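You operate a simulated robot arm through the tools that you are given. There is no shell and no other tool. Be economical: measure what you need, move in short steps, check, and stop when the job is done.

Carry out the task below with a simulated two-armed robot. There is one attempt and no reset: what you move stays moved.

TASK
Hold the blue-capped bar: brush the lens clean, tighten its ring to green, then lock it.
Fine: never into the red; put the soft brush back. Set down upright: soft brush. What is to be rubbed or washed off counts as gone when no trace of it is left.

The check looks at the end state, three seconds after you hand in, the way a careful person would. Anything else that was tipped, shoved, dropped, spilled or broken makes it a failure.

THE ROBOT
Two 7-joint arms with two-finger parallel grippers on one trunk, on a base that drives. Base frame: it is fixed to the floor where the robot stands at the start and does not move with it; the origin is under the middle of the robot, x ahead of it, y to its left, z up; the surface under the hand at the start is at about z = 800. Readings come in mm, degrees, newtons and seconds.
The left shoulder is at the start at [110, 169, 1511], the right one opposite. With the tool pointing down near the work surface each hand reaches from about 320 to 700 mm from the robot's upright axis, wherever it stands, measured 20 degrees to its own side. Places, roughly: alignment lamp button [1000, 0, 800]; black adjuster [1000, 100, 800]; blue-capped bar (27x7x9 cm) [500, 200, 800]; carriage lock [1000, 300, 900]; chuck valve [900, 800, 900]; clamp lever [1000, 1100, 900]; focus lamp button [1000, 400, 800]; lens carriage [1000, 300, 800]; lens ring [500, 100, 800]; locking lever [500, 0, 900]; pivot clamp [700, 0, 300]; probe knob [700, 1300, 300]; probe lock [700, 1400, 400]; red tray latch [800, 1600, 900]; soft brush (4x4x6 cm) [600, -100, 800]; stand lamp button [800, 1500, 800]. Payload 1.57 kg a hand.
The tool frame of a hand sits at the grasp point between the pads (the TCP): z along the fingers, y along the line on which they close. The tips reach 30 mm beyond it. The gripper opens to 80 mm. The fingers are 17 mm wide and 12 mm thick; the gripper's body (40 by 82 mm) begins 80 mm behind the TCP.
Orientation is told as [roll, pitch, yaw] about the base's x, y, z axes, in that order, counted from this pose: with the fingers straight down and closing along the base's y, the tool's x points along the base's -x, its y along +y and its z along -z.

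THE INTERFACE
- The arms move only by the tool nudge_tool. It takes "left_series", "right_series" or both (then of equal length, played together; a hand with none holds still); each is a list of rows, each an object of numbers (a shift or turn left out is 0, a gripper value left out holds the last): "grip": the closure in counts, from 0 (fully open) to 255 (shut); "x", "y", "z": the shift along the tool's x, y, z in m; "wx", "wy", "wz": the turn, a rotation vector about the tool's x, y, z in degrees. In form: [{"grip": .., "x": .., "y": .., "z": .., "wx": .., "wy": .., "wz": ..}, ...]. A call has 1 to 10 rows; each row shifts and turns the commanded pose from where the row before left it, along the tool's axes as they then stand. Rows are played at 5 a second. More than 50 mm and 8.6 degrees between two rows, or a gripper value outside its range, and nothing of the call is played. A pose out of reach is approached as far as the arm can. The call stops where the force on the tool passes 50 N (or 10 N more than at its start, if that is more) or the arm is blocked; 0.2 s more then pass. The fingers move at their own pace (about 72 mm/s each) and stop on an object; they squeeze with about 39 N. The grip force told is the motor's: it shows also when the fingers shut on nothing. Time passes only in rows, and 0.2 s behind the last, so rows that do not move let the fingers close. The reply holds the time, the measured pose of the TCP, the force on the tool along the base axes, the opening and the grip force, in the units named above and with some noise, with the torque about the TCP (base axes, N m) and any sound that the robot's microphone picked up.
- Cameras (640 x 400 px; columns grow to the right, rows downward): "scene" is now at [165.3, 3.1, 1704.2]; the picture's right is [-0.00, -1.00, 0.00], its down [-0.75, 0.00, -0.66] and it looks along [0.66, -0.00, -0.75] (base axes); focal length 262 px, centre (320, 200). "left" rides on the left gripper at [72, 7, -122] in its tool frame; the picture's right is [-0.09, 1.00, 0.00], its down [-0.84, -0.08, -0.54] and it looks along [-0.54, -0.05, 0.84] (tool axes); focal length 238 px, centre (320, 200). "right" rides on the right gripper at [72, -7, -122] in its tool frame; the picture's right is [0.09, 1.00, 0.00], its down [-0.84, 0.08, -0.54] and it looks along [-0.54, 0.05, 0.84] (tool axes); focal length 238 px, centre (320, 200). There is no depth. A picture from a camera that has moved, and an enlarged one, comes with that camera's place and axes in the base frame and with its lens. The place of the scene camera against the robot may be out by one fixed shift of up to 12 mm in any direction.
- snapshot(camera): a new picture of that camera. It takes no simulated time.
- lift_body(by): slides the trunk up (or, below 0, down) by that many mm; the arms and the scene camera ride with it, the base frame stays. It gives what a move gives, with no picture.
- base_move(legs): drives the robot by 1 to 6 legs, each [ahead, left, turn to the left] in mm, mm and degrees, along the robot's own axes; the way and the turn of a leg run together, so that a leg with both is an arc; at most 1500 mm and 180 degrees a leg. The arms and the cameras ride along, it lands a little off, and it stops where it bumps. It gives what a move gives.
- turn_head(pan, tilt): turns the head with the scene camera to pan (to the left, within 86 degrees either way) and tilt (down, from -29 to 69), counted from straight ahead of the robot. It gives what a move gives.
- inspect(camera, box): a new picture of the part [left, top, right, bottom] of that camera's present view, enlarged. It takes no simulated time.
- finish_job(): hands the job in; it is judged then, once.

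Work in short steps. Places have to be worked out from the pictures, the camera data and where the tool is seen: move nearer, look again, correct. Check each grasp and each placing, and mend what went wrong. You have 120 turns and 92 pictures in all, those below and enlarged ones among them. Open the grippers and draw the arms clear of the work before you hand the job in, unless the task says otherwise; then end with one line.

The tools are called after "Call:" by a JSON object that holds its "name" and its "arguments". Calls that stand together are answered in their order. nudge_tool: Moves the arms, as the interface text tells. Its arguments: {"type":"object","properties":{"left_series":{"type":"array"},"right_series":{"type":"array"}},"required":[]} The other tools are called the same way: lift_body (by) slides the trunk up or down; base_move (legs) drives the base; turn_head (pan, tilt) turns the head that bears the scene camera; snapshot (camera) takes a picture; inspect (camera, box) takes an enlarged picture of a part of a camera's view; finish_job () hands the job in.

At the start:

```text
clock: 0.0
left_tcp_pos: [646.9, 294.5, 1218.9]
left_ee_rot: [0.0, 0.0, 0.0]
left_force: [0.4, -0.6, -0.6]
left_wrist_torque: [-0.01, 0.0, -0.01]
left_gripper_width: 80.0
left_grip_force: 0.2
right_tcp_pos: [667.4, -246.9, 1174.0]
right_ee_rot: [0.0, 0.1, -0.1]
right_force: [-0.2, -0.6, -0.5]
right_wrist_torque: [0.02, 0.02, 0.03]
right_gripper_width: 80.3
right_grip_force: 0.0
trunk travel left (down, up): [-825.0, 65.0]
robot x, y, heading: [1.9, -0.4, 0.2]
head pan, tilt: [-0.3, 48.6]
```

scene: 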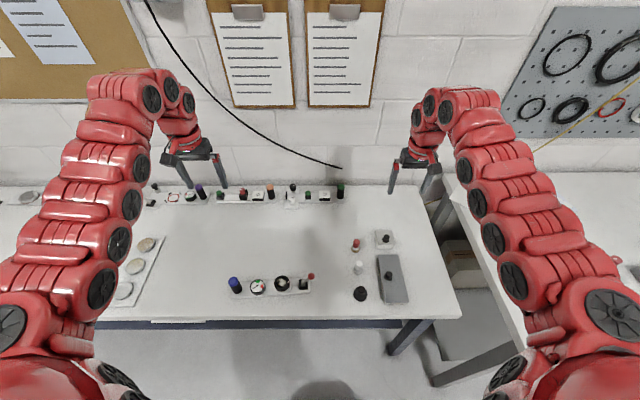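
right: 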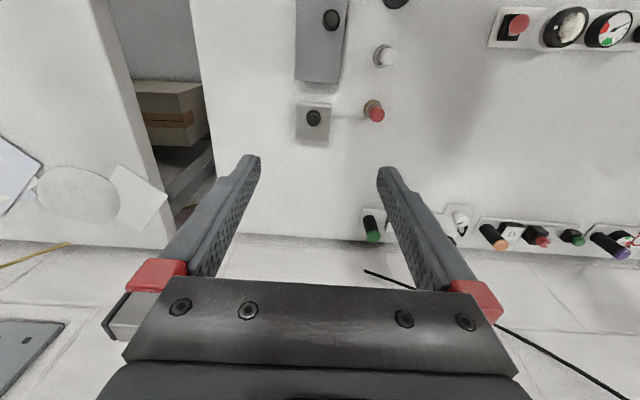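
left: 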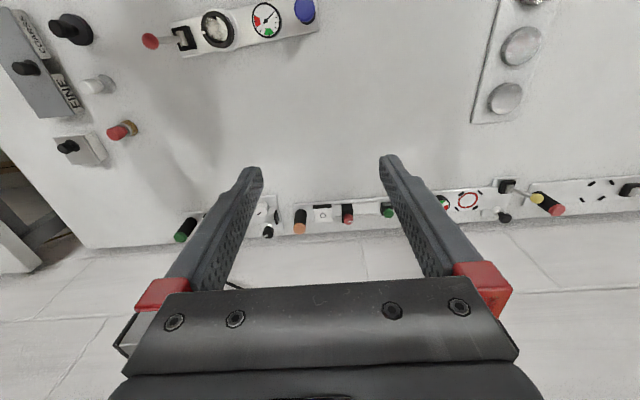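

The blue-capped bar lies in front; I enlarge it and the tools beside it.

Call:
{"name": "inspect", "arguments": {"camera": "scene", "box": [215, 255, 335, 315]}}

Call:
{"name": "inspect", "arguments": {"camera": "scene", "box": [330, 220, 450, 310]}}

Call:
{"name": "inspect", "arguments": {"camera": "left", "box": [0, 0, 330, 180]}}

```text
5.33 times, centred on (275, 285) of scene
camera zoom: at [165.3, 3.1, 1704.2], right [0.0, -1.0, 0.0], down [-0.75, 0.0, -0.66], along [0.66, 0.0, -0.75], focal length 1397 px, centre (560, -253)
```

zoom: 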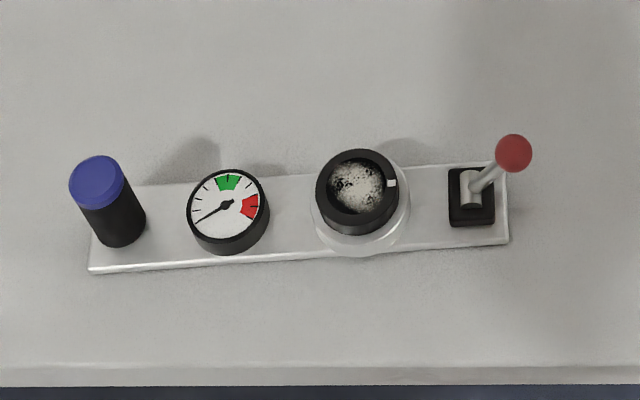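

```text
4.44 times, centred on (390, 265) of scene
camera zoom: at [165.3, 3.1, 1704.2], right [0.0, -1.0, 0.0], down [-0.75, 0.0, -0.66], along [0.66, 0.0, -0.75], focal length 1164 px, centre (9, -89)
```

zoom: 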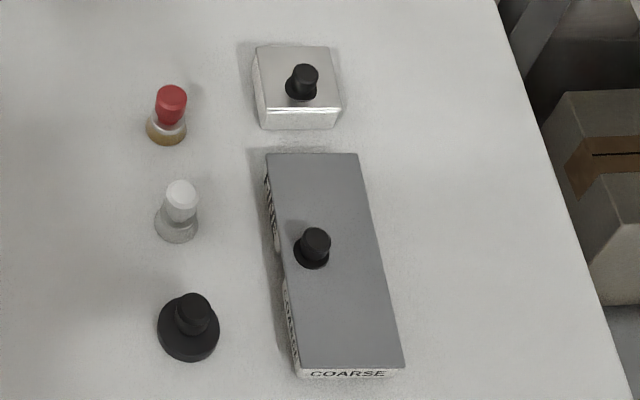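

```text
1.94 times, centred on (165, 90) of left
camera zoom: at [574.0, 299.9, 1339.6], right [0.09, 1.0, 0.0], down [0.84, -0.08, 0.54], along [0.54, -0.05, -0.84], focal length 462 px, centre (621, 413)
```

zoom: 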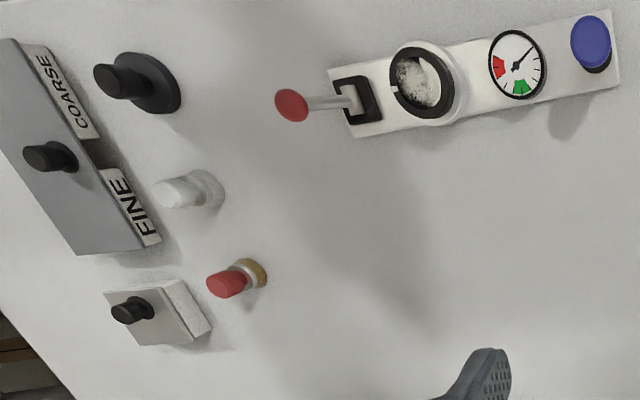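

White tool at about (604,-134) fits the soft brush; the post is at about (525,285), the ring (544,131), and the lever (545,62) tilts to -y. I bring both hands over post and brush for a closer look.

Call:
{"name": "nudge_tool", "arguments": {"left_series": [{"grip": 80, "x": 0.0203, "y": -0.0016, "z": 0.0365}, {"x": 0.0203, "y": -0.0016, "z": 0.0365}, {"x": 0.0203, "y": -0.0016, "z": 0.0365}, {"x": 0.0203, "y": -0.0016, "z": 0.0365}, {"x": 0.0203, "y": -0.0016, "z": 0.0365}, {"x": 0.0203, "y": -0.0016, "z": 0.0365}], "right_series": [{"grip": 80, "x": 0.0105, "y": 0.0188, "z": 0.029}, {"x": 0.0105, "y": 0.0188, "z": 0.029}, {"x": 0.0105, "y": 0.0188, "z": 0.029}, {"x": 0.0105, "y": 0.0188, "z": 0.029}, {"x": 0.0105, "y": 0.0188, "z": 0.029}, {"x": 0.0105, "y": 0.0188, "z": 0.029}]}}

Call:
{"name": "snapshot", "arguments": {"camera": "left"}}

Call:
{"name": "snapshot", "arguments": {"camera": "right"}}

Call:
{"name": "snapshot", "arguments": {"camera": "scene"}}

```text
clock: 1.4
left_tcp_pos: [627.1, 294.5, 1181.0]
left_ee_rot: [0.1, 0.0, 0.0]
left_force: [-1.1, 0.9, 0.0]
left_wrist_torque: [-0.02, -0.01, 0.01]
left_gripper_width: 54.9
left_grip_force: 0.0
left hand out of reach, approached as far as the arm can: row 2, 3, 4, 5, 6
right_tcp_pos: [606.9, -132.1, 1000.6]
right_ee_rot: [-0.1, 0.0, -0.1]
right_force: [0.0, 0.3, -0.2]
right_wrist_torque: [-0.02, 0.01, 0.03]
right_gripper_width: 54.9
right_grip_force: 0.2
right hand out of reach, approached as far as the arm can: row 3
trunk travel left (down, up): [-825.0, 65.0]
robot x, y, heading: [0.2, 1.9, 0.1]
head pan, tilt: [-0.3, 48.6]
```

```text
85 pictures are left
camera left: at [553.9, 299.4, 1301.7], right [0.09, 1.0, 0.0], down [0.84, -0.08, 0.54], along [0.54, -0.05, -0.84], focal length 238 px, centre (320, 200)
```

left: 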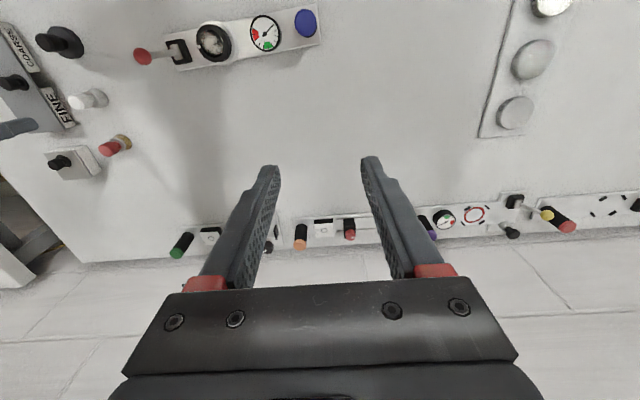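

```text
84 pictures are left
camera right: at [535.2, -139.4, 1122.5], right [-0.09, 1.0, 0.0], down [0.84, 0.08, 0.54], along [0.54, 0.05, -0.84], focal length 238 px, centre (320, 200)
```

right: 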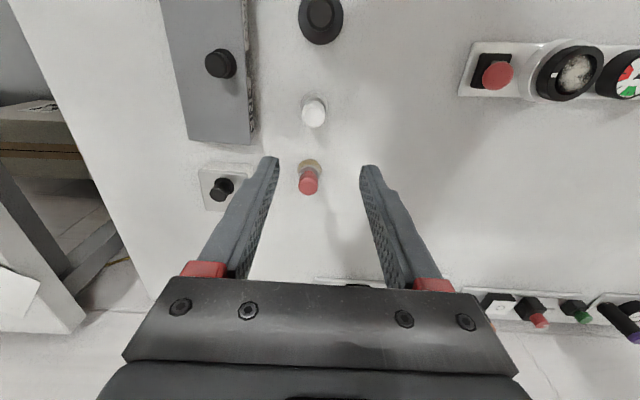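

```text
83 pictures are left
camera scene: at [165.6, 4.3, 1704.2], right [0.0, -1.0, 0.0], down [-0.75, 0.0, -0.66], along [0.66, 0.0, -0.75], focal length 262 px, centre (320, 200)
```

scene: 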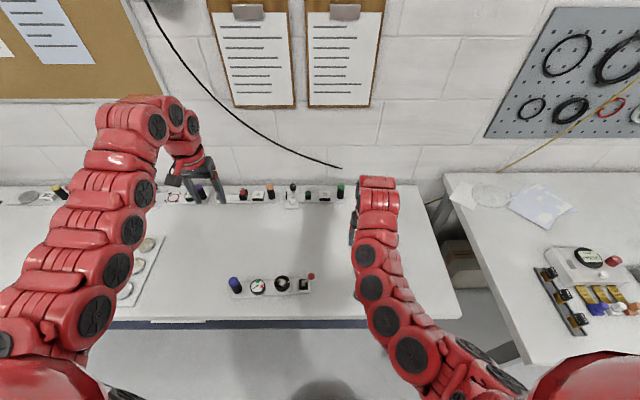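

The left arm stalled on its way in while high; I check where it goes with still rows.

Call:
{"name": "nudge_tool", "arguments": {"left_series": [{"x": 0, "z": 0}, {"x": 0}, {"x": 0}]}}

```text
clock: 2.2
left_tcp_pos: [627.7, 292.5, 1181.4]
left_ee_rot: [-0.1, 0.0, 0.0]
left_force: [0.1, 0.5, 0.6]
left_wrist_torque: [-0.01, -0.01, -0.03]
left_gripper_width: 55.2
left_grip_force: 0.0
right_tcp_pos: [606.8, -133.4, 1000.6]
right_ee_rot: [0.0, 0.1, -0.1]
right_force: [-0.5, 0.1, -0.3]
right_wrist_torque: [0.01, -0.01, 0.01]
right_gripper_width: 55.0
right_grip_force: 0.0
trunk travel left (down, up): [-825.0, 65.0]
robot x, y, heading: [1.1, 0.0, 0.1]
head pan, tilt: [-0.3, 48.6]
```

Now I go straight down with the left hand first, away from objects.

Call:
{"name": "nudge_tool", "arguments": {"left_series": [{"z": 0.045}, {"z": 0.045}, {"z": 0.045}, {"z": 0.045}]}}

```text
clock: 3.2
left_tcp_pos: [627.2, 292.5, 1013.2]
left_ee_rot: [0.1, 0.1, -0.1]
left_force: [-0.2, -0.5, -0.1]
left_wrist_torque: [-0.02, 0.0, -0.03]
left_gripper_width: 54.8
left_grip_force: 0.0
left hand out of reach, approached as far as the arm can: row 1
right_tcp_pos: [607.0, -132.2, 999.1]
right_ee_rot: [0.1, 0.0, -0.1]
right_force: [0.0, -0.8, 0.7]
right_wrist_torque: [0.01, 0.04, 0.01]
right_gripper_width: 54.8
right_grip_force: 0.1
trunk travel left (down, up): [-825.0, 65.0]
robot x, y, heading: [1.0, 1.0, 0.1]
head pan, tilt: [-0.3, 48.6]
```

Call:
{"name": "nudge_tool", "arguments": {"left_series": [{"x": 0.03, "y": -0.003}, {"x": 0.03, "y": -0.003}, {"x": 0.03, "y": -0.003}]}}

Call:
{"name": "snapshot", "arguments": {"camera": "left"}}

```text
clock: 4.0
left_tcp_pos: [536.6, 283.3, 1013.8]
left_ee_rot: [0.2, -0.2, 0.2]
left_force: [-0.5, 0.2, 1.0]
left_wrist_torque: [0.01, 0.03, 0.01]
left_gripper_width: 54.9
left_grip_force: 0.0
right_tcp_pos: [606.4, -133.4, 1000.4]
right_ee_rot: [0.0, 0.0, 0.0]
right_force: [0.4, 0.3, 0.9]
right_wrist_torque: [0.03, 0.01, 0.0]
right_gripper_width: 54.9
right_grip_force: 0.1
trunk travel left (down, up): [-825.0, 65.0]
robot x, y, heading: [0.5, 0.3, 0.1]
head pan, tilt: [-0.3, 48.6]
```

```text
82 pictures are left
camera left: at [462.0, 288.4, 1135.0], right [0.09, 1.0, 0.0], down [0.83, -0.08, 0.54], along [0.54, -0.05, -0.84], focal length 238 px, centre (320, 200)
```

left: 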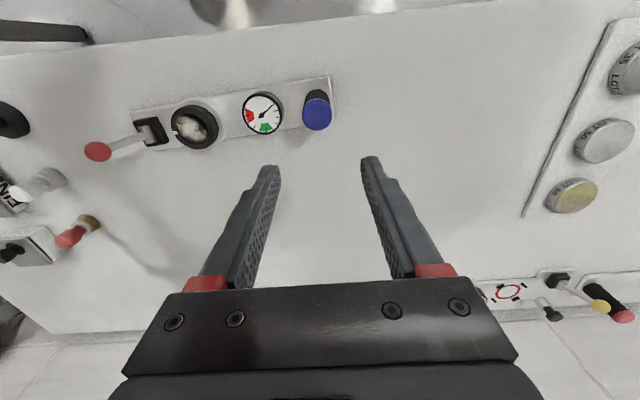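

Post appears at about (521,281). I line up and go down to z≈910, then look.

Call:
{"name": "nudge_tool", "arguments": {"left_series": [{"x": 0.0155, "y": -0.002}, {"z": 0.035}, {"z": 0.035}, {"z": 0.035}]}}

Call:
{"name": "snapshot", "arguments": {"camera": "left"}}

Call:
{"name": "inspect", "arguments": {"camera": "scene", "box": [200, 235, 340, 325]}}

```text
clock: 5.0
left_tcp_pos: [526.8, 289.9, 907.2]
left_ee_rot: [0.0, -0.1, 0.0]
left_force: [0.4, -0.5, 0.9]
left_wrist_torque: [-0.02, 0.02, 0.01]
left_gripper_width: 54.9
left_grip_force: 0.1
left hand out of reach, approached as far as the arm can: row 1
right_tcp_pos: [606.0, -132.7, 1000.9]
right_ee_rot: [0.0, 0.0, 0.1]
right_force: [-0.1, -0.5, -0.3]
right_wrist_torque: [0.01, 0.0, 0.03]
right_gripper_width: 54.6
right_grip_force: 0.1
trunk travel left (down, up): [-825.0, 65.0]
robot x, y, heading: [2.0, 0.9, -0.2]
head pan, tilt: [-0.3, 48.6]
```

```text
81 pictures are left
camera left: at [452.4, 295.3, 1027.9], right [0.09, 1.0, 0.0], down [0.84, -0.08, 0.54], along [0.54, -0.05, -0.84], focal length 238 px, centre (320, 200)
```

left: 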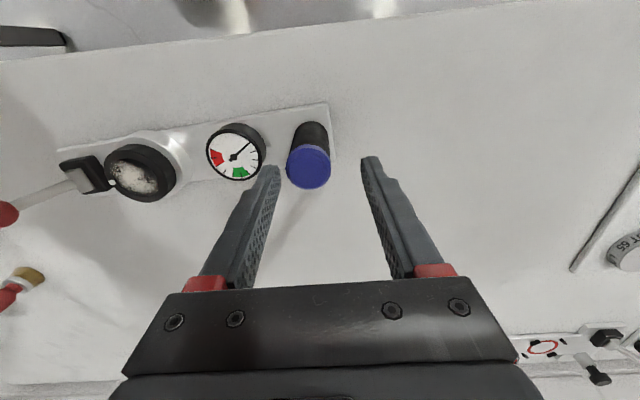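

```text
4.44 times, centred on (270, 280) of scene
camera zoom: at [165.2, 3.6, 1704.2], right [0.0, -1.0, 0.0], down [-0.75, 0.0, -0.66], along [0.66, 0.0, -0.75], focal length 1164 px, centre (542, -156)
```

zoom: 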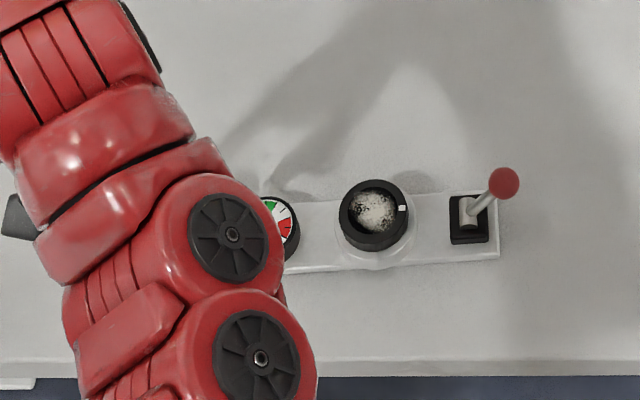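

The cap top solves to about (523,280,870). I narrow the fingers, shift to it and watch reach.

Call:
{"name": "nudge_tool", "arguments": {"left_series": [{"grip": 112, "y": -0.0098}, {"x": 0.004}, {"x": 0}]}}

Call:
{"name": "snapshot", "arguments": {"camera": "left"}}

```text
clock: 5.8
left_tcp_pos: [521.7, 278.8, 905.8]
left_ee_rot: [0.1, 0.1, 0.0]
left_force: [-0.1, 0.4, 0.0]
left_wrist_torque: [0.02, 0.03, -0.01]
left_gripper_width: 45.0
left_grip_force: 0.2
right_tcp_pos: [607.4, -132.7, 999.6]
right_ee_rot: [0.1, -0.1, -0.1]
right_force: [-1.0, 0.4, 0.4]
right_wrist_torque: [0.0, -0.02, 0.0]
right_gripper_width: 55.2
right_grip_force: 0.1
trunk travel left (down, up): [-825.0, 65.0]
robot x, y, heading: [-1.0, 2.3, 0.1]
head pan, tilt: [-0.3, 48.6]
```

```text
79 pictures are left
camera left: at [447.8, 284.3, 1026.8], right [0.09, 1.0, 0.0], down [0.84, -0.08, 0.54], along [0.54, -0.05, -0.84], focal length 238 px, centre (320, 200)
```

left: 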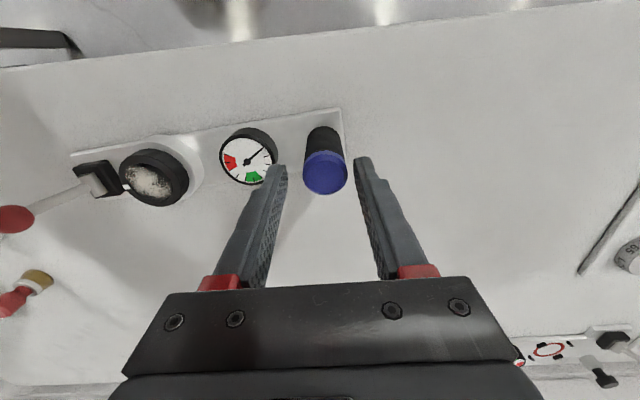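

Aligned within a few mm; small correction, descend to z≈855 and close on the post.

Call:
{"name": "nudge_tool", "arguments": {"left_series": [{"x": -0.002, "y": 0.0027}, {"z": 0.025}, {"z": 0.025}, {"x": 0}]}}

Call:
{"name": "snapshot", "arguments": {"camera": "left"}}

```text
clock: 6.8
left_tcp_pos: [524.3, 283.2, 855.8]
left_ee_rot: [0.0, 0.0, 0.0]
left_force: [0.0, -0.3, 0.7]
left_wrist_torque: [0.02, -0.02, 0.02]
left_gripper_width: 44.9
left_grip_force: 0.1
right_tcp_pos: [606.4, -133.5, 999.4]
right_ee_rot: [0.0, 0.0, 0.0]
right_force: [1.0, -0.3, -0.2]
right_wrist_torque: [-0.01, -0.03, -0.02]
right_gripper_width: 54.9
right_grip_force: 0.0
trunk travel left (down, up): [-825.0, 65.0]
robot x, y, heading: [-2.0, -0.0, -0.3]
head pan, tilt: [-0.3, 48.6]
```

```text
78 pictures are left
camera left: at [450.3, 287.3, 976.1], right [0.09, 1.0, 0.0], down [0.84, -0.08, 0.54], along [0.54, -0.05, -0.84], focal length 238 px, centre (320, 200)
```

left: 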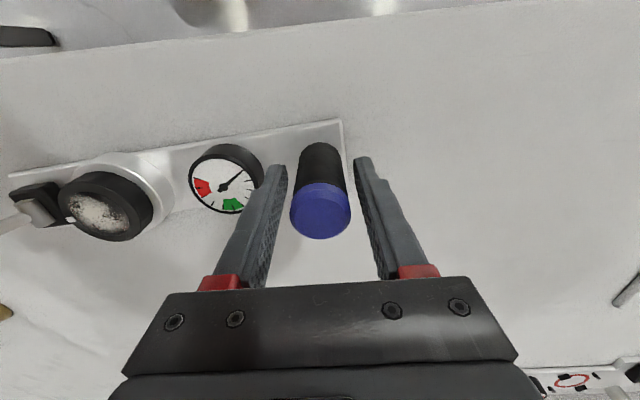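

The post stands centred between the pads; I close the left gripper.

Call:
{"name": "nudge_tool", "arguments": {"left_series": [{"grip": 255}, {"x": 0}, {"x": 0}]}}

Call:
{"name": "snapshot", "arguments": {"camera": "left"}}

Call:
{"name": "inspect", "arguments": {"camera": "right", "box": [230, 0, 410, 240]}}

```text
clock: 7.6
left_tcp_pos: [525.1, 282.3, 854.7]
left_ee_rot: [0.0, 0.1, 0.0]
left_force: [0.3, 1.0, 0.8]
left_wrist_torque: [-0.63, -0.18, 0.03]
left_gripper_width: 31.3
left_grip_force: 39.1
right_tcp_pos: [607.7, -134.1, 1000.8]
right_ee_rot: [-0.1, -0.1, -0.1]
right_force: [0.0, -0.4, -0.3]
right_wrist_torque: [0.02, 0.02, 0.0]
right_gripper_width: 54.9
right_grip_force: 0.0
trunk travel left (down, up): [-825.0, 65.0]
robot x, y, heading: [-4.2, 3.6, -0.1]
head pan, tilt: [-0.3, 48.6]
```

```text
77 pictures are left
camera left: at [450.3, 287.4, 976.2], right [0.09, 1.0, 0.0], down [0.84, -0.08, 0.54], along [0.54, -0.05, -0.84], focal length 238 px, centre (320, 200)
```

left: 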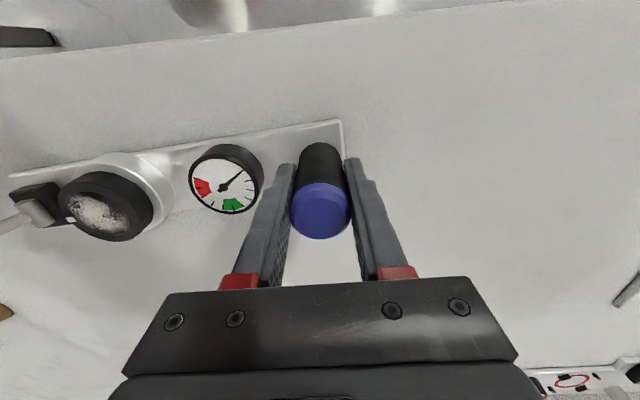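

```text
1.67 times, centred on (320, 120) of right
camera zoom: at [535.2, -139.9, 1122.7], right [-0.09, 1.0, 0.0], down [0.84, 0.08, 0.54], along [0.54, 0.05, -0.84], focal length 397 px, centre (320, 333)
```

zoom: 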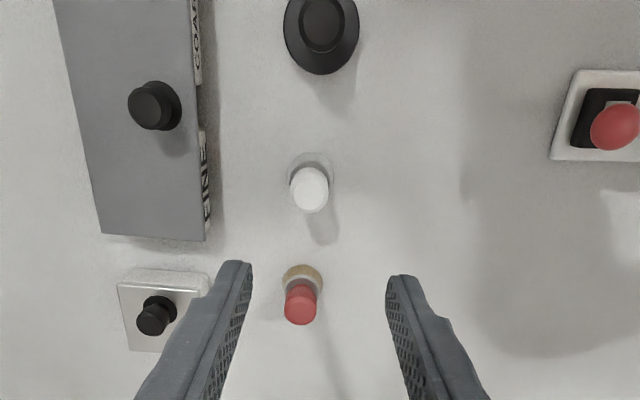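

The post is held (31 mm, 39 N). The white brush solves to (596,-141), top about 860; I move over it and go partway down.

Call:
{"name": "nudge_tool", "arguments": {"right_series": [{"x": 0.011, "y": -0.0075}, {"z": 0.045}, {"z": 0.045}, {"x": 0}]}}

Call:
{"name": "snapshot", "arguments": {"camera": "right"}}

```text
clock: 8.6
left_tcp_pos: [524.0, 280.9, 854.8]
left_ee_rot: [0.0, 0.1, 0.0]
left_force: [-0.2, 1.9, 0.5]
left_wrist_torque: [-0.67, 0.07, -0.13]
left_gripper_width: 31.2
left_grip_force: 38.9
right_tcp_pos: [599.9, -140.1, 905.6]
right_ee_rot: [0.0, 0.1, -0.2]
right_force: [-0.4, -1.1, 0.0]
right_wrist_torque: [0.01, 0.01, -0.03]
right_gripper_width: 54.9
right_grip_force: 0.0
trunk travel left (down, up): [-825.0, 65.0]
robot x, y, heading: [-1.6, -1.8, 0.1]
head pan, tilt: [-0.3, 48.6]
```

```text
75 pictures are left
camera right: at [527.6, -147.1, 1028.3], right [-0.09, 1.0, 0.0], down [0.84, 0.08, 0.54], along [0.54, 0.05, -0.84], focal length 238 px, centre (320, 200)
```

right: 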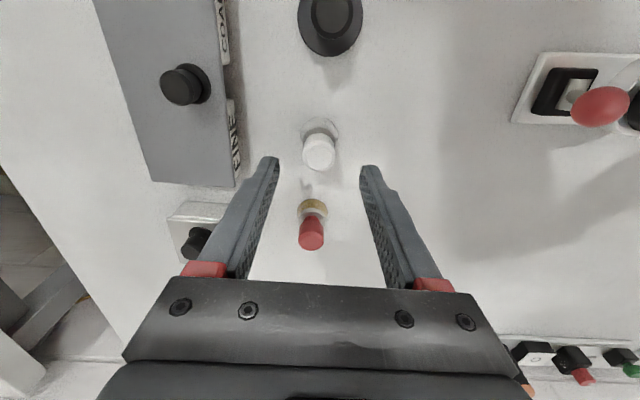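

Call:
{"name": "nudge_tool", "arguments": {"right_series": [{"y": -0.0015, "z": 0.028}, {"z": 0.025}, {"x": 0}]}}

Call:
{"name": "snapshot", "arguments": {"camera": "right"}}

```text
clock: 9.4
left_tcp_pos: [525.0, 282.2, 855.8]
left_ee_rot: [-0.1, -0.1, 0.0]
left_force: [-0.1, 0.1, 0.9]
left_wrist_torque: [-0.6, 0.04, -0.14]
left_gripper_width: 31.3
left_grip_force: 39.2
right_tcp_pos: [598.6, -142.5, 854.0]
right_ee_rot: [0.0, -0.1, -0.1]
right_force: [0.6, -0.5, 0.3]
right_wrist_torque: [-0.02, 0.02, 0.0]
right_gripper_width: 54.7
right_grip_force: 0.0
trunk travel left (down, up): [-825.0, 65.0]
robot x, y, heading: [-0.9, 1.3, -0.0]
head pan, tilt: [-0.3, 48.6]
```

```text
74 pictures are left
camera right: at [527.6, -150.1, 976.8], right [-0.09, 1.0, 0.0], down [0.84, 0.08, 0.54], along [0.54, 0.05, -0.84], focal length 238 px, centre (320, 200)
```

right: 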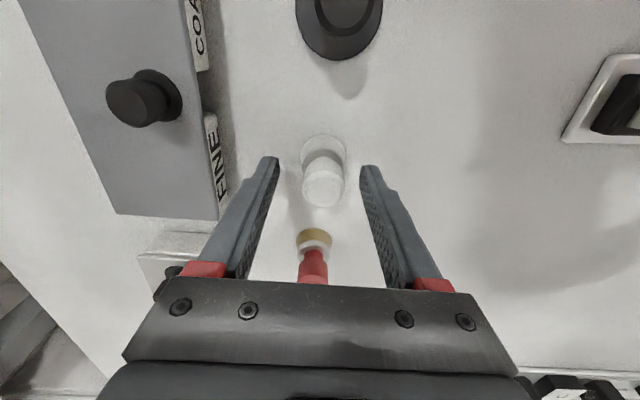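

Call:
{"name": "nudge_tool", "arguments": {"right_series": [{"y": 0.001, "z": 0.005}, {"grip": 255}, {"x": 0}, {"x": 0}]}}

Call:
{"name": "inspect", "arguments": {"camera": "right", "box": [220, 80, 420, 260]}}

```text
clock: 10.4
left_tcp_pos: [523.7, 282.5, 854.8]
left_ee_rot: [0.0, -0.1, 0.0]
left_force: [-0.3, -2.8, 2.5]
left_wrist_torque: [0.29, 0.1, 0.01]
left_gripper_width: 31.4
left_grip_force: 38.9
right_tcp_pos: [598.6, -141.6, 850.7]
right_ee_rot: [0.0, 0.1, -0.1]
right_force: [-0.1, 0.2, 0.0]
right_wrist_torque: [-0.03, -0.02, 0.01]
right_gripper_width: 24.4
right_grip_force: 36.1
trunk travel left (down, up): [-825.0, 65.0]
robot x, y, heading: [0.0, 0.7, -0.4]
head pan, tilt: [-0.3, 48.6]
```

```text
2.22 times, centred on (320, 170) of right
camera zoom: at [526.5, -149.1, 972.8], right [-0.09, 1.0, 0.0], down [0.84, 0.08, 0.54], along [0.54, 0.05, -0.84], focal length 530 px, centre (320, 267)
```

zoom: 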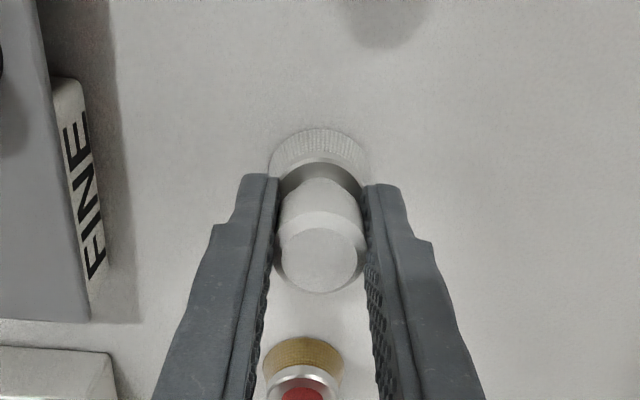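

The soft brush is held at its handle; bristle bottom about 50 mm below the TCP. Lift it and check.

Call:
{"name": "nudge_tool", "arguments": {"right_series": [{"z": -0.03}, {"z": -0.04}, {"z": -0.045}, {"x": 0}]}}

Call:
{"name": "nudge_tool", "arguments": {"right_series": [{"x": 0.011, "y": 0.0448}, {"x": 0.011, "y": 0.0448}, {"x": 0.011, "y": 0.0448}, {"x": 0.011, "y": 0.0448}, {"x": 0.011, "y": 0.0448}, {"x": 0.011, "y": 0.0448}, {"x": 0}]}}

Call:
{"name": "snapshot", "arguments": {"camera": "right"}}

Call:
{"name": "snapshot", "arguments": {"camera": "left"}}

Call:
{"name": "snapshot", "arguments": {"camera": "scene"}}

```text
clock: 11.4
left_tcp_pos: [523.6, 282.5, 854.7]
left_ee_rot: [0.0, 0.0, 0.0]
left_force: [-0.6, 1.8, 1.5]
left_wrist_torque: [-0.71, 0.04, -0.17]
left_gripper_width: 31.6
left_grip_force: 38.8
right_tcp_pos: [596.3, -140.9, 963.5]
right_ee_rot: [0.0, 0.0, 0.0]
right_force: [-0.4, -0.3, -0.8]
right_wrist_torque: [-0.04, 0.02, 0.0]
right_gripper_width: 23.9
right_grip_force: 35.9
trunk travel left (down, up): [-825.0, 65.0]
robot x, y, heading: [-2.1, -0.8, -0.2]
head pan, tilt: [-0.3, 48.6]
```

```text
clock: 13.0
left_tcp_pos: [523.4, 281.7, 855.3]
left_ee_rot: [0.0, -0.1, -0.1]
left_force: [-0.1, -1.7, 1.3]
left_wrist_torque: [0.31, 0.13, 0.04]
left_gripper_width: 31.1
left_grip_force: 38.9
right_tcp_pos: [530.2, 126.5, 962.9]
right_ee_rot: [-0.1, 0.0, -0.1]
right_force: [0.1, 0.4, -1.3]
right_wrist_torque: [0.0, -0.01, -0.03]
right_gripper_width: 23.8
right_grip_force: 36.3
trunk travel left (down, up): [-825.0, 65.0]
robot x, y, heading: [-0.2, -1.9, -0.1]
head pan, tilt: [-0.3, 48.6]
```

```text
72 pictures are left
camera right: at [458.0, 119.6, 1085.6], right [-0.09, 1.0, 0.0], down [0.84, 0.08, 0.54], along [0.54, 0.05, -0.84], focal length 238 px, centre (320, 200)
```

right: 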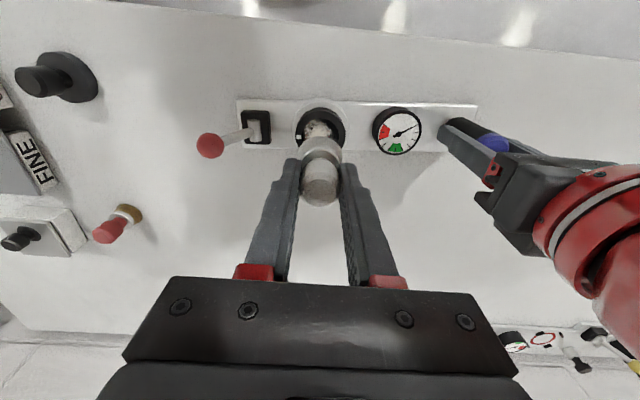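

```text
71 pictures are left
camera left: at [450.2, 287.6, 976.2], right [0.09, 1.0, 0.0], down [0.84, -0.08, 0.54], along [0.54, -0.05, -0.84], focal length 238 px, centre (320, 200)
```

left: 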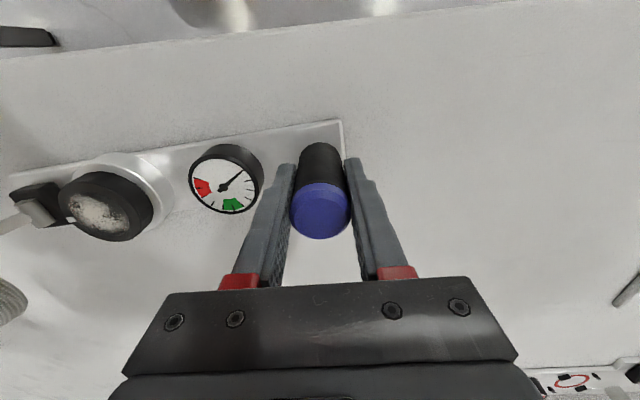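

```text
70 pictures are left
camera scene: at [165.0, 3.4, 1704.2], right [0.0, -1.0, 0.0], down [-0.75, 0.0, -0.66], along [0.66, 0.0, -0.75], focal length 262 px, centre (320, 200)
```

scene: 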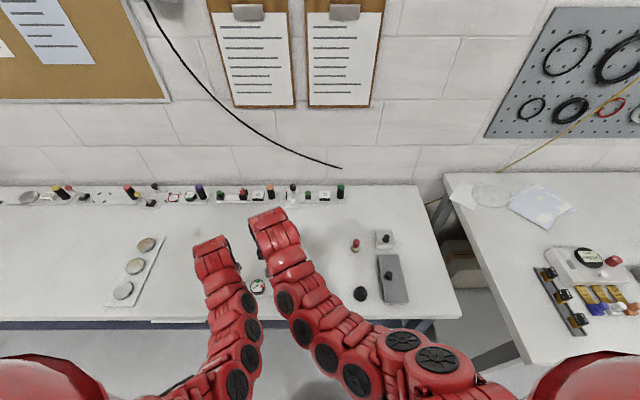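

Brush is centred above the lens (530,127). I descend to just above and look from the left hand camera.

Call:
{"name": "nudge_tool", "arguments": {"right_series": [{"z": 0.035}, {"z": 0.033}, {"x": 0}]}}

Call:
{"name": "inspect", "arguments": {"camera": "left", "box": [0, 100, 240, 260]}}

Call:
{"name": "inspect", "arguments": {"camera": "right", "box": [220, 60, 420, 240]}}

```text
clock: 13.8
left_tcp_pos: [523.4, 282.6, 855.3]
left_ee_rot: [0.0, 0.0, 0.0]
left_force: [-2.5, 2.2, -0.3]
left_wrist_torque: [-0.23, -0.29, -0.12]
left_gripper_width: 31.1
left_grip_force: 38.9
right_tcp_pos: [532.5, 126.1, 898.1]
right_ee_rot: [0.0, -0.1, -0.1]
right_force: [-0.9, -1.4, 10.9]
right_wrist_torque: [0.06, 0.07, 0.0]
right_gripper_width: 24.0
right_grip_force: 36.0
trunk travel left (down, up): [-825.0, 65.0]
robot x, y, heading: [-1.3, 0.7, -0.0]
head pan, tilt: [-0.3, 48.6]
```

```text
2.50 times, centred on (120, 180) of left
camera zoom: at [449.6, 287.7, 976.3], right [0.09, 1.0, 0.0], down [0.84, -0.08, 0.54], along [0.54, -0.05, -0.84], focal length 596 px, centre (820, 250)
```

zoom: 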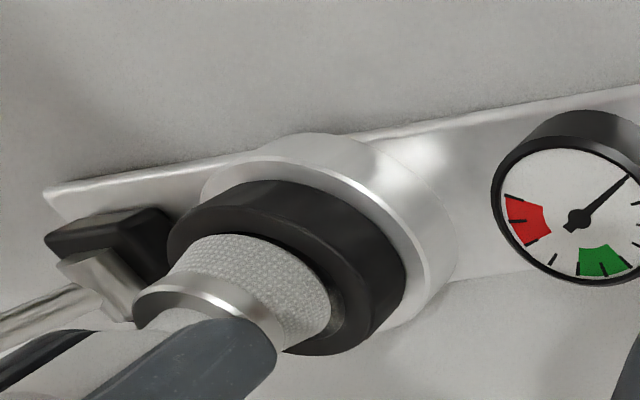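

```text
2.22 times, centred on (320, 150) of right
camera zoom: at [460.9, 119.0, 1020.5], right [-0.09, 1.0, 0.0], down [0.84, 0.08, 0.54], along [0.54, 0.05, -0.84], focal length 530 px, centre (320, 311)
```

zoom: 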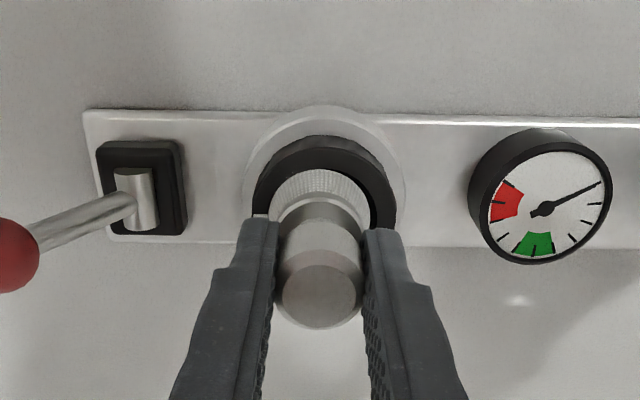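

The bristles rest in the ring on the lens with about 11 N. I rub in small circles.

Call:
{"name": "nudge_tool", "arguments": {"right_series": [{"x": 0.005}, {"x": -0.0015, "y": 0.0035}, {"x": -0.0035, "y": 0.0015}, {"x": -0.0035, "y": -0.0015}, {"x": -0.0015, "y": -0.0035}, {"x": 0.0015, "y": -0.0035}, {"x": 0.0035, "y": -0.0015}, {"x": 0.0035, "y": 0.0015}, {"x": 0.0015, "y": 0.0035}, {"x": -0.005}]}}

Call:
{"name": "nudge_tool", "arguments": {"right_series": [{"x": 0.006}, {"x": -0.006}, {"x": -0.006}, {"x": 0.006}, {"y": 0.006}, {"y": -0.006}, {"y": -0.006}, {"y": 0.006}, {"x": 0.004, "y": 0.004}, {"x": -0.004, "y": -0.004}]}}

Call:
{"name": "nudge_tool", "arguments": {"right_series": [{"x": -0.004, "y": -0.004}, {"x": 0.004, "y": 0.004}, {"x": -0.004, "y": 0.004}, {"x": 0.004, "y": -0.004}, {"x": 0.004, "y": -0.004}, {"x": -0.004, "y": 0.004}, {"z": -0.03}, {"z": -0.03}, {"x": 0}]}}

Call:
{"name": "inspect", "arguments": {"camera": "left", "box": [0, 100, 240, 260]}}

```text
clock: 16.0
left_tcp_pos: [523.9, 282.2, 854.9]
left_ee_rot: [0.0, 0.1, 0.0]
left_force: [-0.2, -1.0, 0.9]
left_wrist_torque: [0.55, 0.1, -0.05]
left_gripper_width: 31.6
left_grip_force: 38.8
right_tcp_pos: [531.3, 126.2, 897.3]
right_ee_rot: [0.1, 0.0, 0.0]
right_force: [0.4, 0.1, -0.1]
right_wrist_torque: [0.01, -0.03, 0.0]
right_gripper_width: 23.8
right_grip_force: 35.8
trunk travel left (down, up): [-825.0, 65.0]
robot x, y, heading: [-0.2, 0.1, -0.1]
head pan, tilt: [-0.3, 48.6]
```

```text
clock: 18.2
left_tcp_pos: [522.7, 281.2, 855.4]
left_ee_rot: [0.0, 0.0, -0.1]
left_force: [-1.0, -1.4, 2.6]
left_wrist_torque: [0.48, 0.09, -0.06]
left_gripper_width: 31.5
left_grip_force: 39.1
right_tcp_pos: [532.1, 127.7, 897.8]
right_ee_rot: [0.0, -0.1, -0.1]
right_force: [0.6, 0.1, 0.6]
right_wrist_torque: [0.02, -0.04, -0.02]
right_gripper_width: 23.6
right_grip_force: 35.9
trunk travel left (down, up): [-825.0, 65.0]
robot x, y, heading: [-2.8, -4.0, -0.1]
head pan, tilt: [-0.3, 48.6]
```

```text
clock: 20.2
left_tcp_pos: [525.5, 281.5, 855.0]
left_ee_rot: [0.1, 0.0, -0.1]
left_force: [-1.0, 1.5, 3.3]
left_wrist_torque: [-0.71, 0.01, -0.1]
left_gripper_width: 31.1
left_grip_force: 39.3
right_tcp_pos: [531.7, 125.1, 958.3]
right_ee_rot: [0.0, 0.0, 0.0]
right_force: [-0.3, -0.7, -0.7]
right_wrist_torque: [-0.03, 0.03, -0.01]
right_gripper_width: 23.7
right_grip_force: 35.6
trunk travel left (down, up): [-825.0, 65.0]
robot x, y, heading: [-0.0, 2.8, 0.2]
head pan, tilt: [-0.3, 48.6]
```

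```text
2.50 times, centred on (120, 180) of left
camera zoom: at [450.2, 287.5, 976.3], right [0.09, 1.0, 0.0], down [0.84, -0.08, 0.54], along [0.54, -0.05, -0.84], focal length 596 px, centre (820, 250)
```

zoom: 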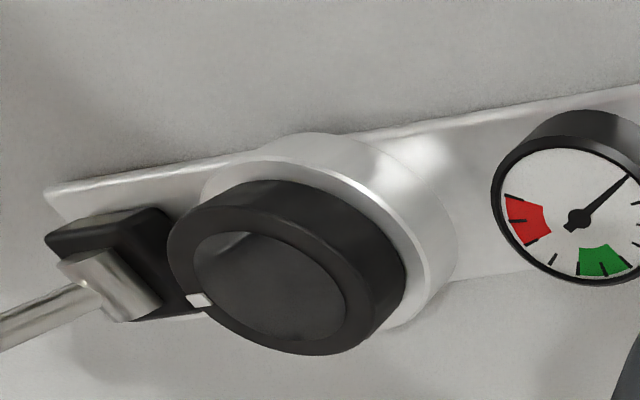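

The lens looks clean from the left. I move the brush halfway back and check with the right camera too.

Call:
{"name": "nudge_tool", "arguments": {"right_series": [{"x": -0.011, "y": -0.0448}, {"x": -0.011, "y": -0.0448}, {"x": 0}]}}

Call:
{"name": "inspect", "arguments": {"camera": "right", "box": [340, 60, 540, 180]}}

Call:
{"name": "inspect", "arguments": {"camera": "scene", "box": [240, 260, 330, 310]}}

```text
clock: 21.0
left_tcp_pos: [524.6, 282.5, 856.1]
left_ee_rot: [-0.1, -0.1, -0.1]
left_force: [-1.8, 0.7, 3.7]
left_wrist_torque: [-0.79, -0.12, -0.01]
left_gripper_width: 30.9
left_grip_force: 39.2
right_tcp_pos: [554.0, 38.0, 956.6]
right_ee_rot: [0.1, 0.1, 0.0]
right_force: [-0.1, 0.3, -0.1]
right_wrist_torque: [-0.03, -0.03, 0.01]
right_gripper_width: 24.0
right_grip_force: 35.9
trunk travel left (down, up): [-825.0, 65.0]
robot x, y, heading: [-1.2, -0.9, 0.2]
head pan, tilt: [-0.3, 48.6]
```

```text
3.20 times, centred on (440, 120) of right
camera zoom: at [482.4, 31.1, 1079.1], right [-0.09, 1.0, 0.0], down [0.84, 0.08, 0.54], along [0.54, 0.05, -0.84], focal length 763 px, centre (-64, 456)
```

zoom: 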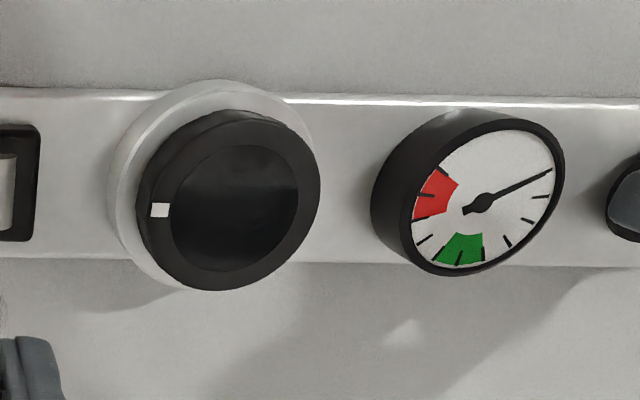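

```text
7.11 times, centred on (285, 285) of scene
camera zoom: at [164.7, 3.2, 1704.3], right [0.0, -1.0, 0.0], down [-0.75, 0.0, -0.66], along [0.66, 0.0, -0.75], focal length 1862 px, centre (569, -404)
```

zoom: 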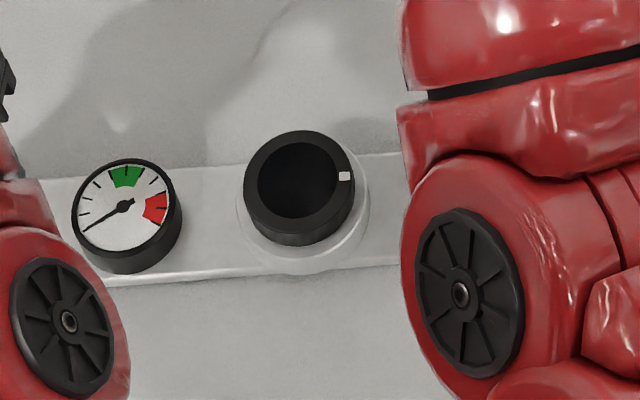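

Lens is spotless in all three views. Returning the brush to its spot (598,-141).

Call:
{"name": "nudge_tool", "arguments": {"right_series": [{"x": -0.011, "y": -0.045}, {"x": -0.011, "y": -0.045}, {"x": -0.011, "y": -0.045}, {"x": -0.011, "y": -0.0446}, {"z": 0.04}, {"z": 0.04}, {"x": 0}]}}

Call:
{"name": "snapshot", "arguments": {"camera": "right"}}

```text
clock: 22.6
left_tcp_pos: [524.1, 282.2, 855.2]
left_ee_rot: [0.1, -0.1, 0.0]
left_force: [-1.3, 0.7, 1.8]
left_wrist_torque: [-0.76, 0.04, -0.16]
left_gripper_width: 31.1
left_grip_force: 39.0
right_tcp_pos: [597.8, -143.8, 878.5]
right_ee_rot: [0.0, 0.0, -0.1]
right_force: [-0.1, -0.2, -0.9]
right_wrist_torque: [0.01, 0.0, -0.02]
right_gripper_width: 23.8
right_grip_force: 36.5
trunk travel left (down, up): [-825.0, 65.0]
robot x, y, heading: [-1.9, -2.3, 0.2]
head pan, tilt: [-0.3, 48.6]
```

```text
64 pictures are left
camera right: at [526.7, -150.7, 1001.4], right [-0.09, 1.0, 0.0], down [0.84, 0.08, 0.54], along [0.54, 0.05, -0.84], focal length 238 px, centre (320, 200)
```

right: 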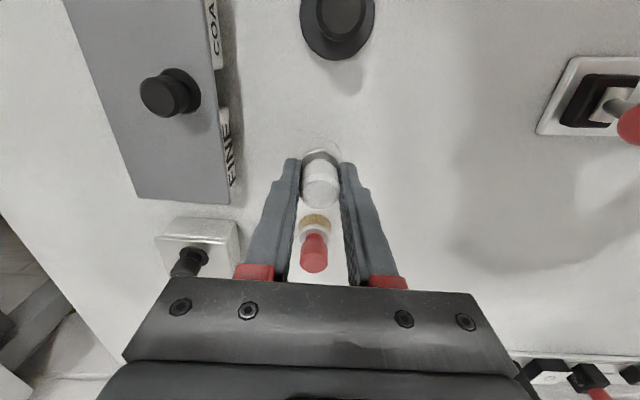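

Lower until the bristles touch, in small steps.

Call:
{"name": "nudge_tool", "arguments": {"right_series": [{"x": -0.001, "y": 0.002, "z": 0.01}, {"z": 0.008}, {"z": 0.004}, {"z": 0.003}, {"x": 0}]}}

```text
clock: 23.8
left_tcp_pos: [523.4, 281.9, 856.3]
left_ee_rot: [0.0, 0.0, -0.1]
left_force: [-0.4, -0.3, 0.0]
left_wrist_torque: [0.56, 0.07, 0.02]
left_gripper_width: 31.0
left_grip_force: 39.4
right_tcp_pos: [597.9, -141.5, 854.4]
right_ee_rot: [0.0, -0.1, -0.2]
right_force: [-1.5, -1.1, 14.5]
right_wrist_torque: [-0.04, 0.14, -0.05]
right_gripper_width: 23.8
right_grip_force: 35.5
trunk travel left (down, up): [-825.0, 65.0]
robot x, y, heading: [-1.6, 1.8, -0.3]
head pan, tilt: [-0.3, 48.6]
```

Contact (14 N). Ease off 1 mm, open and rise.

Call:
{"name": "nudge_tool", "arguments": {"right_series": [{"z": -0.001}, {"grip": 110}, {"x": 0}, {"x": 0}]}}

Call:
{"name": "nudge_tool", "arguments": {"right_series": [{"z": -0.02}, {"z": -0.04}, {"z": -0.045, "grip": 0}, {"x": 0}]}}

Call:
{"name": "inspect", "arguments": {"camera": "right", "box": [220, 20, 420, 240]}}

```text
clock: 24.8
left_tcp_pos: [524.1, 283.1, 856.3]
left_ee_rot: [0.0, 0.0, 0.0]
left_force: [-0.3, 1.9, 2.6]
left_wrist_torque: [-0.79, 0.06, -0.08]
left_gripper_width: 31.3
left_grip_force: 38.5
right_tcp_pos: [597.1, -140.0, 854.8]
right_ee_rot: [0.0, 0.0, 0.0]
right_force: [0.0, 0.1, 0.6]
right_wrist_torque: [0.01, -0.01, 0.01]
right_gripper_width: 45.3
right_grip_force: 0.1
trunk travel left (down, up): [-825.0, 65.0]
robot x, y, heading: [2.3, 1.3, -0.2]
head pan, tilt: [-0.3, 48.6]
```

```text
clock: 25.8
left_tcp_pos: [523.8, 282.7, 856.0]
left_ee_rot: [0.0, 0.1, -0.1]
left_force: [-0.5, 1.6, 3.4]
left_wrist_torque: [-0.64, -0.14, -0.06]
left_gripper_width: 31.1
left_grip_force: 39.0
right_tcp_pos: [600.4, -141.2, 960.7]
right_ee_rot: [0.0, 0.1, -0.1]
right_force: [0.3, 0.9, 0.3]
right_wrist_torque: [0.0, -0.01, 0.01]
right_gripper_width: 79.9
right_grip_force: 0.1
trunk travel left (down, up): [-825.0, 65.0]
robot x, y, heading: [-2.1, -0.7, 0.2]
head pan, tilt: [-0.3, 48.6]
```

```text
1.82 times, centred on (320, 130) of right
camera zoom: at [528.4, -148.8, 1083.2], right [-0.09, 1.0, 0.0], down [0.84, 0.08, 0.54], along [0.54, 0.05, -0.84], focal length 433 px, centre (320, 327)
```

zoom: 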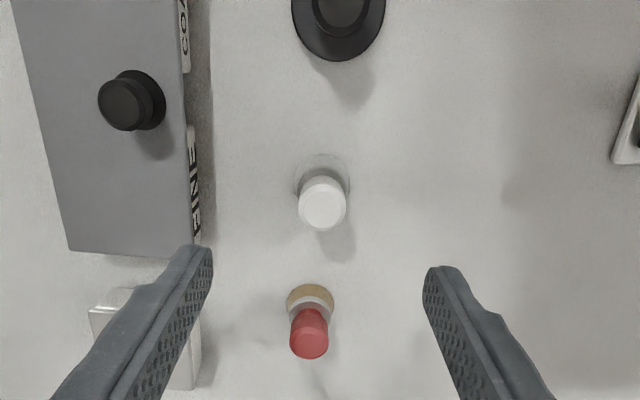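

Brush stands upright in place. Next I carry the empty right hand over the ring and turn it to yaw about +48 so that there is room for clockwise turning.

Call:
{"name": "nudge_tool", "arguments": {"right_series": [{"x": 0.0116, "y": 0.0446}, {"x": 0.0116, "y": 0.0446}, {"x": 0.0116, "y": 0.0446}, {"x": 0.0116, "y": 0.0446}, {"x": 0.0116, "y": 0.0446}, {"x": 0.0116, "y": 0.0446}, {"x": 0}]}}

Call:
{"name": "nudge_tool", "arguments": {"right_series": [{"wz": -8}, {"wz": -8}, {"wz": -8}, {"wz": -8}, {"wz": -8}, {"wz": -8}, {"wz": 0}]}}

Call:
{"name": "snapshot", "arguments": {"camera": "right"}}

```text
clock: 27.4
left_tcp_pos: [524.0, 282.1, 856.0]
left_ee_rot: [0.0, 0.0, 0.0]
left_force: [-0.4, -0.1, 4.3]
left_wrist_torque: [-0.76, 0.06, -0.13]
left_gripper_width: 31.3
left_grip_force: 38.7
right_tcp_pos: [530.1, 127.7, 959.6]
right_ee_rot: [0.0, -0.1, 0.1]
right_force: [-0.4, -0.1, -0.1]
right_wrist_torque: [0.0, 0.01, 0.0]
right_gripper_width: 79.7
right_grip_force: 0.2
trunk travel left (down, up): [-825.0, 65.0]
robot x, y, heading: [2.3, -2.4, 0.0]
head pan, tilt: [-0.3, 48.6]
```

```text
clock: 29.0
left_tcp_pos: [524.1, 282.5, 855.9]
left_ee_rot: [-0.1, 0.1, 0.0]
left_force: [0.3, 0.6, 3.6]
left_wrist_torque: [-0.89, -0.02, -0.07]
left_gripper_width: 31.3
left_grip_force: 39.7
right_tcp_pos: [528.8, 126.2, 959.4]
right_ee_rot: [0.0, 0.0, 48.0]
right_force: [0.1, -0.1, 0.6]
right_wrist_torque: [0.01, 0.0, 0.0]
right_gripper_width: 79.8
right_grip_force: 0.1
trunk travel left (down, up): [-825.0, 65.0]
robot x, y, heading: [-1.0, -2.5, -0.1]
head pan, tilt: [-0.3, 48.6]
```

```text
62 pictures are left
camera right: at [485.7, 68.1, 1082.1], right [-0.8, 0.6, 0.0], down [0.5, 0.67, 0.54], along [0.32, 0.44, -0.84], focal length 238 px, centre (320, 200)
```

right: 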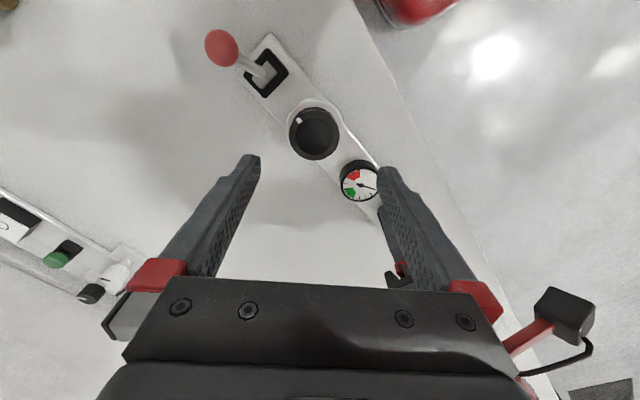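

Call:
{"name": "nudge_tool", "arguments": {"right_series": [{"y": -0.0028, "z": 0.04}, {"z": 0.036}, {"x": 0}]}}

Call:
{"name": "snapshot", "arguments": {"camera": "right"}}

Call:
{"name": "inspect", "arguments": {"camera": "left", "box": [0, 100, 280, 280]}}

```text
clock: 29.8
left_tcp_pos: [524.1, 282.0, 854.2]
left_ee_rot: [0.1, 0.0, 0.0]
left_force: [-0.5, 2.6, 4.3]
left_wrist_torque: [-0.91, -0.03, -0.08]
left_gripper_width: 31.2
left_grip_force: 39.3
right_tcp_pos: [532.5, 124.9, 880.7]
right_ee_rot: [0.0, 0.0, 47.9]
right_force: [0.2, 0.3, 0.4]
right_wrist_torque: [0.02, -0.02, 0.0]
right_gripper_width: 80.2
right_grip_force: 0.1
trunk travel left (down, up): [-825.0, 65.0]
robot x, y, heading: [-1.9, 1.9, -0.0]
head pan, tilt: [-0.3, 48.6]
```

```text
61 pictures are left
camera right: at [489.2, 65.9, 1004.5], right [-0.8, 0.6, 0.0], down [0.5, 0.67, 0.54], along [0.32, 0.43, -0.84], focal length 238 px, centre (320, 200)
```

right: 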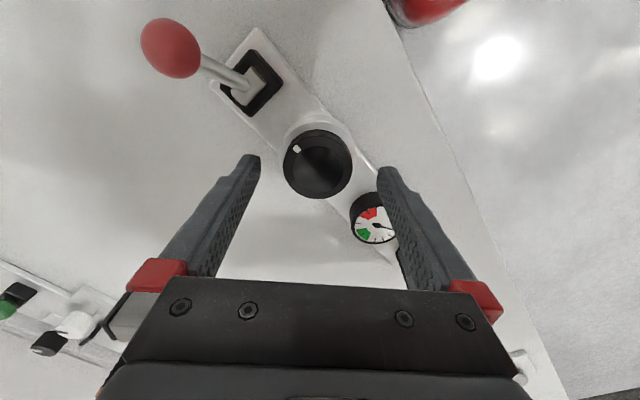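

```text
2.22 times, centred on (140, 190) of left
camera zoom: at [450.0, 287.5, 976.3], right [0.09, 1.0, 0.0], down [0.84, -0.08, 0.54], along [0.54, -0.05, -0.84], focal length 530 px, centre (720, 222)
```

zoom: 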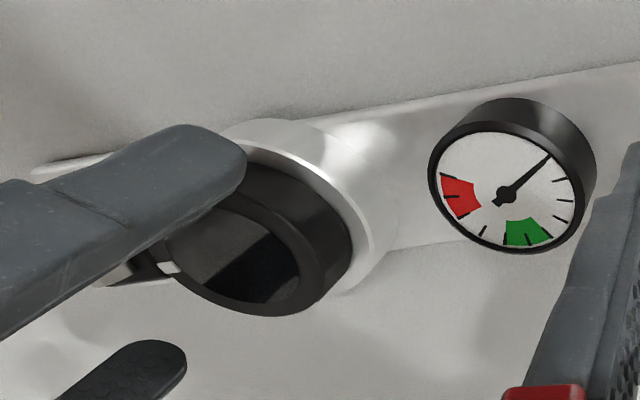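

Ring is centred under the hand at about (533,125), top z≈839. Go down to TCP 857 and close on it.

Call:
{"name": "nudge_tool", "arguments": {"right_series": [{"z": 0.012}, {"z": 0.011}, {"x": 0}]}}

Call:
{"name": "inspect", "arguments": {"camera": "left", "box": [0, 100, 280, 280]}}

```text
clock: 30.6
left_tcp_pos: [523.3, 281.7, 855.9]
left_ee_rot: [-0.1, 0.0, 0.0]
left_force: [-0.5, 1.8, 4.2]
left_wrist_torque: [-0.84, 0.04, -0.09]
left_gripper_width: 31.2
left_grip_force: 38.6
right_tcp_pos: [531.6, 126.6, 859.3]
right_ee_rot: [0.0, -0.1, 48.0]
right_force: [0.3, -0.6, 0.1]
right_wrist_torque: [-0.03, 0.0, -0.01]
right_gripper_width: 80.2
right_grip_force: 0.1
trunk travel left (down, up): [-825.0, 65.0]
robot x, y, heading: [-0.3, -1.7, -0.4]
head pan, tilt: [-0.3, 48.6]
```

```text
2.22 times, centred on (140, 190) of left
camera zoom: at [450.0, 287.5, 976.3], right [0.09, 1.0, 0.0], down [0.84, -0.08, 0.54], along [0.54, -0.05, -0.84], focal length 530 px, centre (720, 222)
```

zoom: 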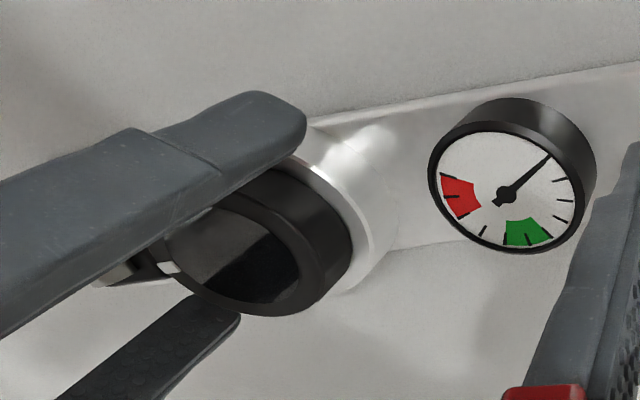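

Call:
{"name": "nudge_tool", "arguments": {"right_series": [{"z": 0.003}, {"grip": 255}, {"x": 0}, {"x": 0}]}}

Call:
{"name": "inspect", "arguments": {"camera": "left", "box": [0, 100, 280, 280]}}

```text
clock: 31.6
left_tcp_pos: [523.9, 282.8, 854.6]
left_ee_rot: [0.1, 0.0, 0.0]
left_force: [-4.8, 5.7, 6.6]
left_wrist_torque: [-1.17, 0.16, -0.43]
left_gripper_width: 31.5
left_grip_force: 39.6
right_tcp_pos: [533.6, 124.9, 856.5]
right_ee_rot: [-0.1, 0.0, 47.7]
right_force: [7.0, -6.5, -0.3]
right_wrist_torque: [0.07, -0.74, -0.26]
right_gripper_width: 50.9
right_grip_force: 38.9
trunk travel left (down, up): [-825.0, 65.0]
robot x, y, heading: [0.8, 0.2, -0.0]
head pan, tilt: [-0.3, 48.6]
```

```text
2.22 times, centred on (140, 190) of left
camera zoom: at [450.1, 287.4, 976.4], right [0.09, 1.0, 0.0], down [0.84, -0.08, 0.54], along [0.54, -0.05, -0.84], focal length 530 px, centre (720, 222)
```

zoom: 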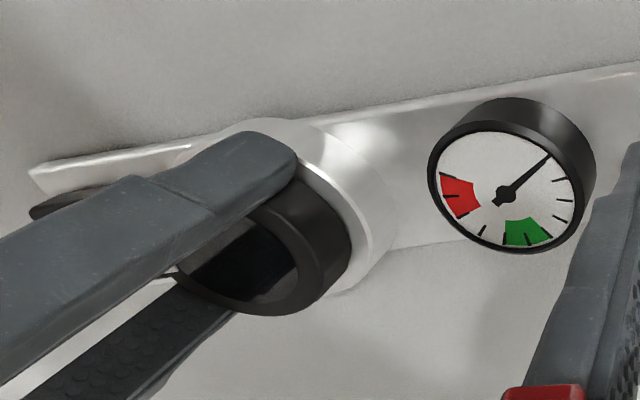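

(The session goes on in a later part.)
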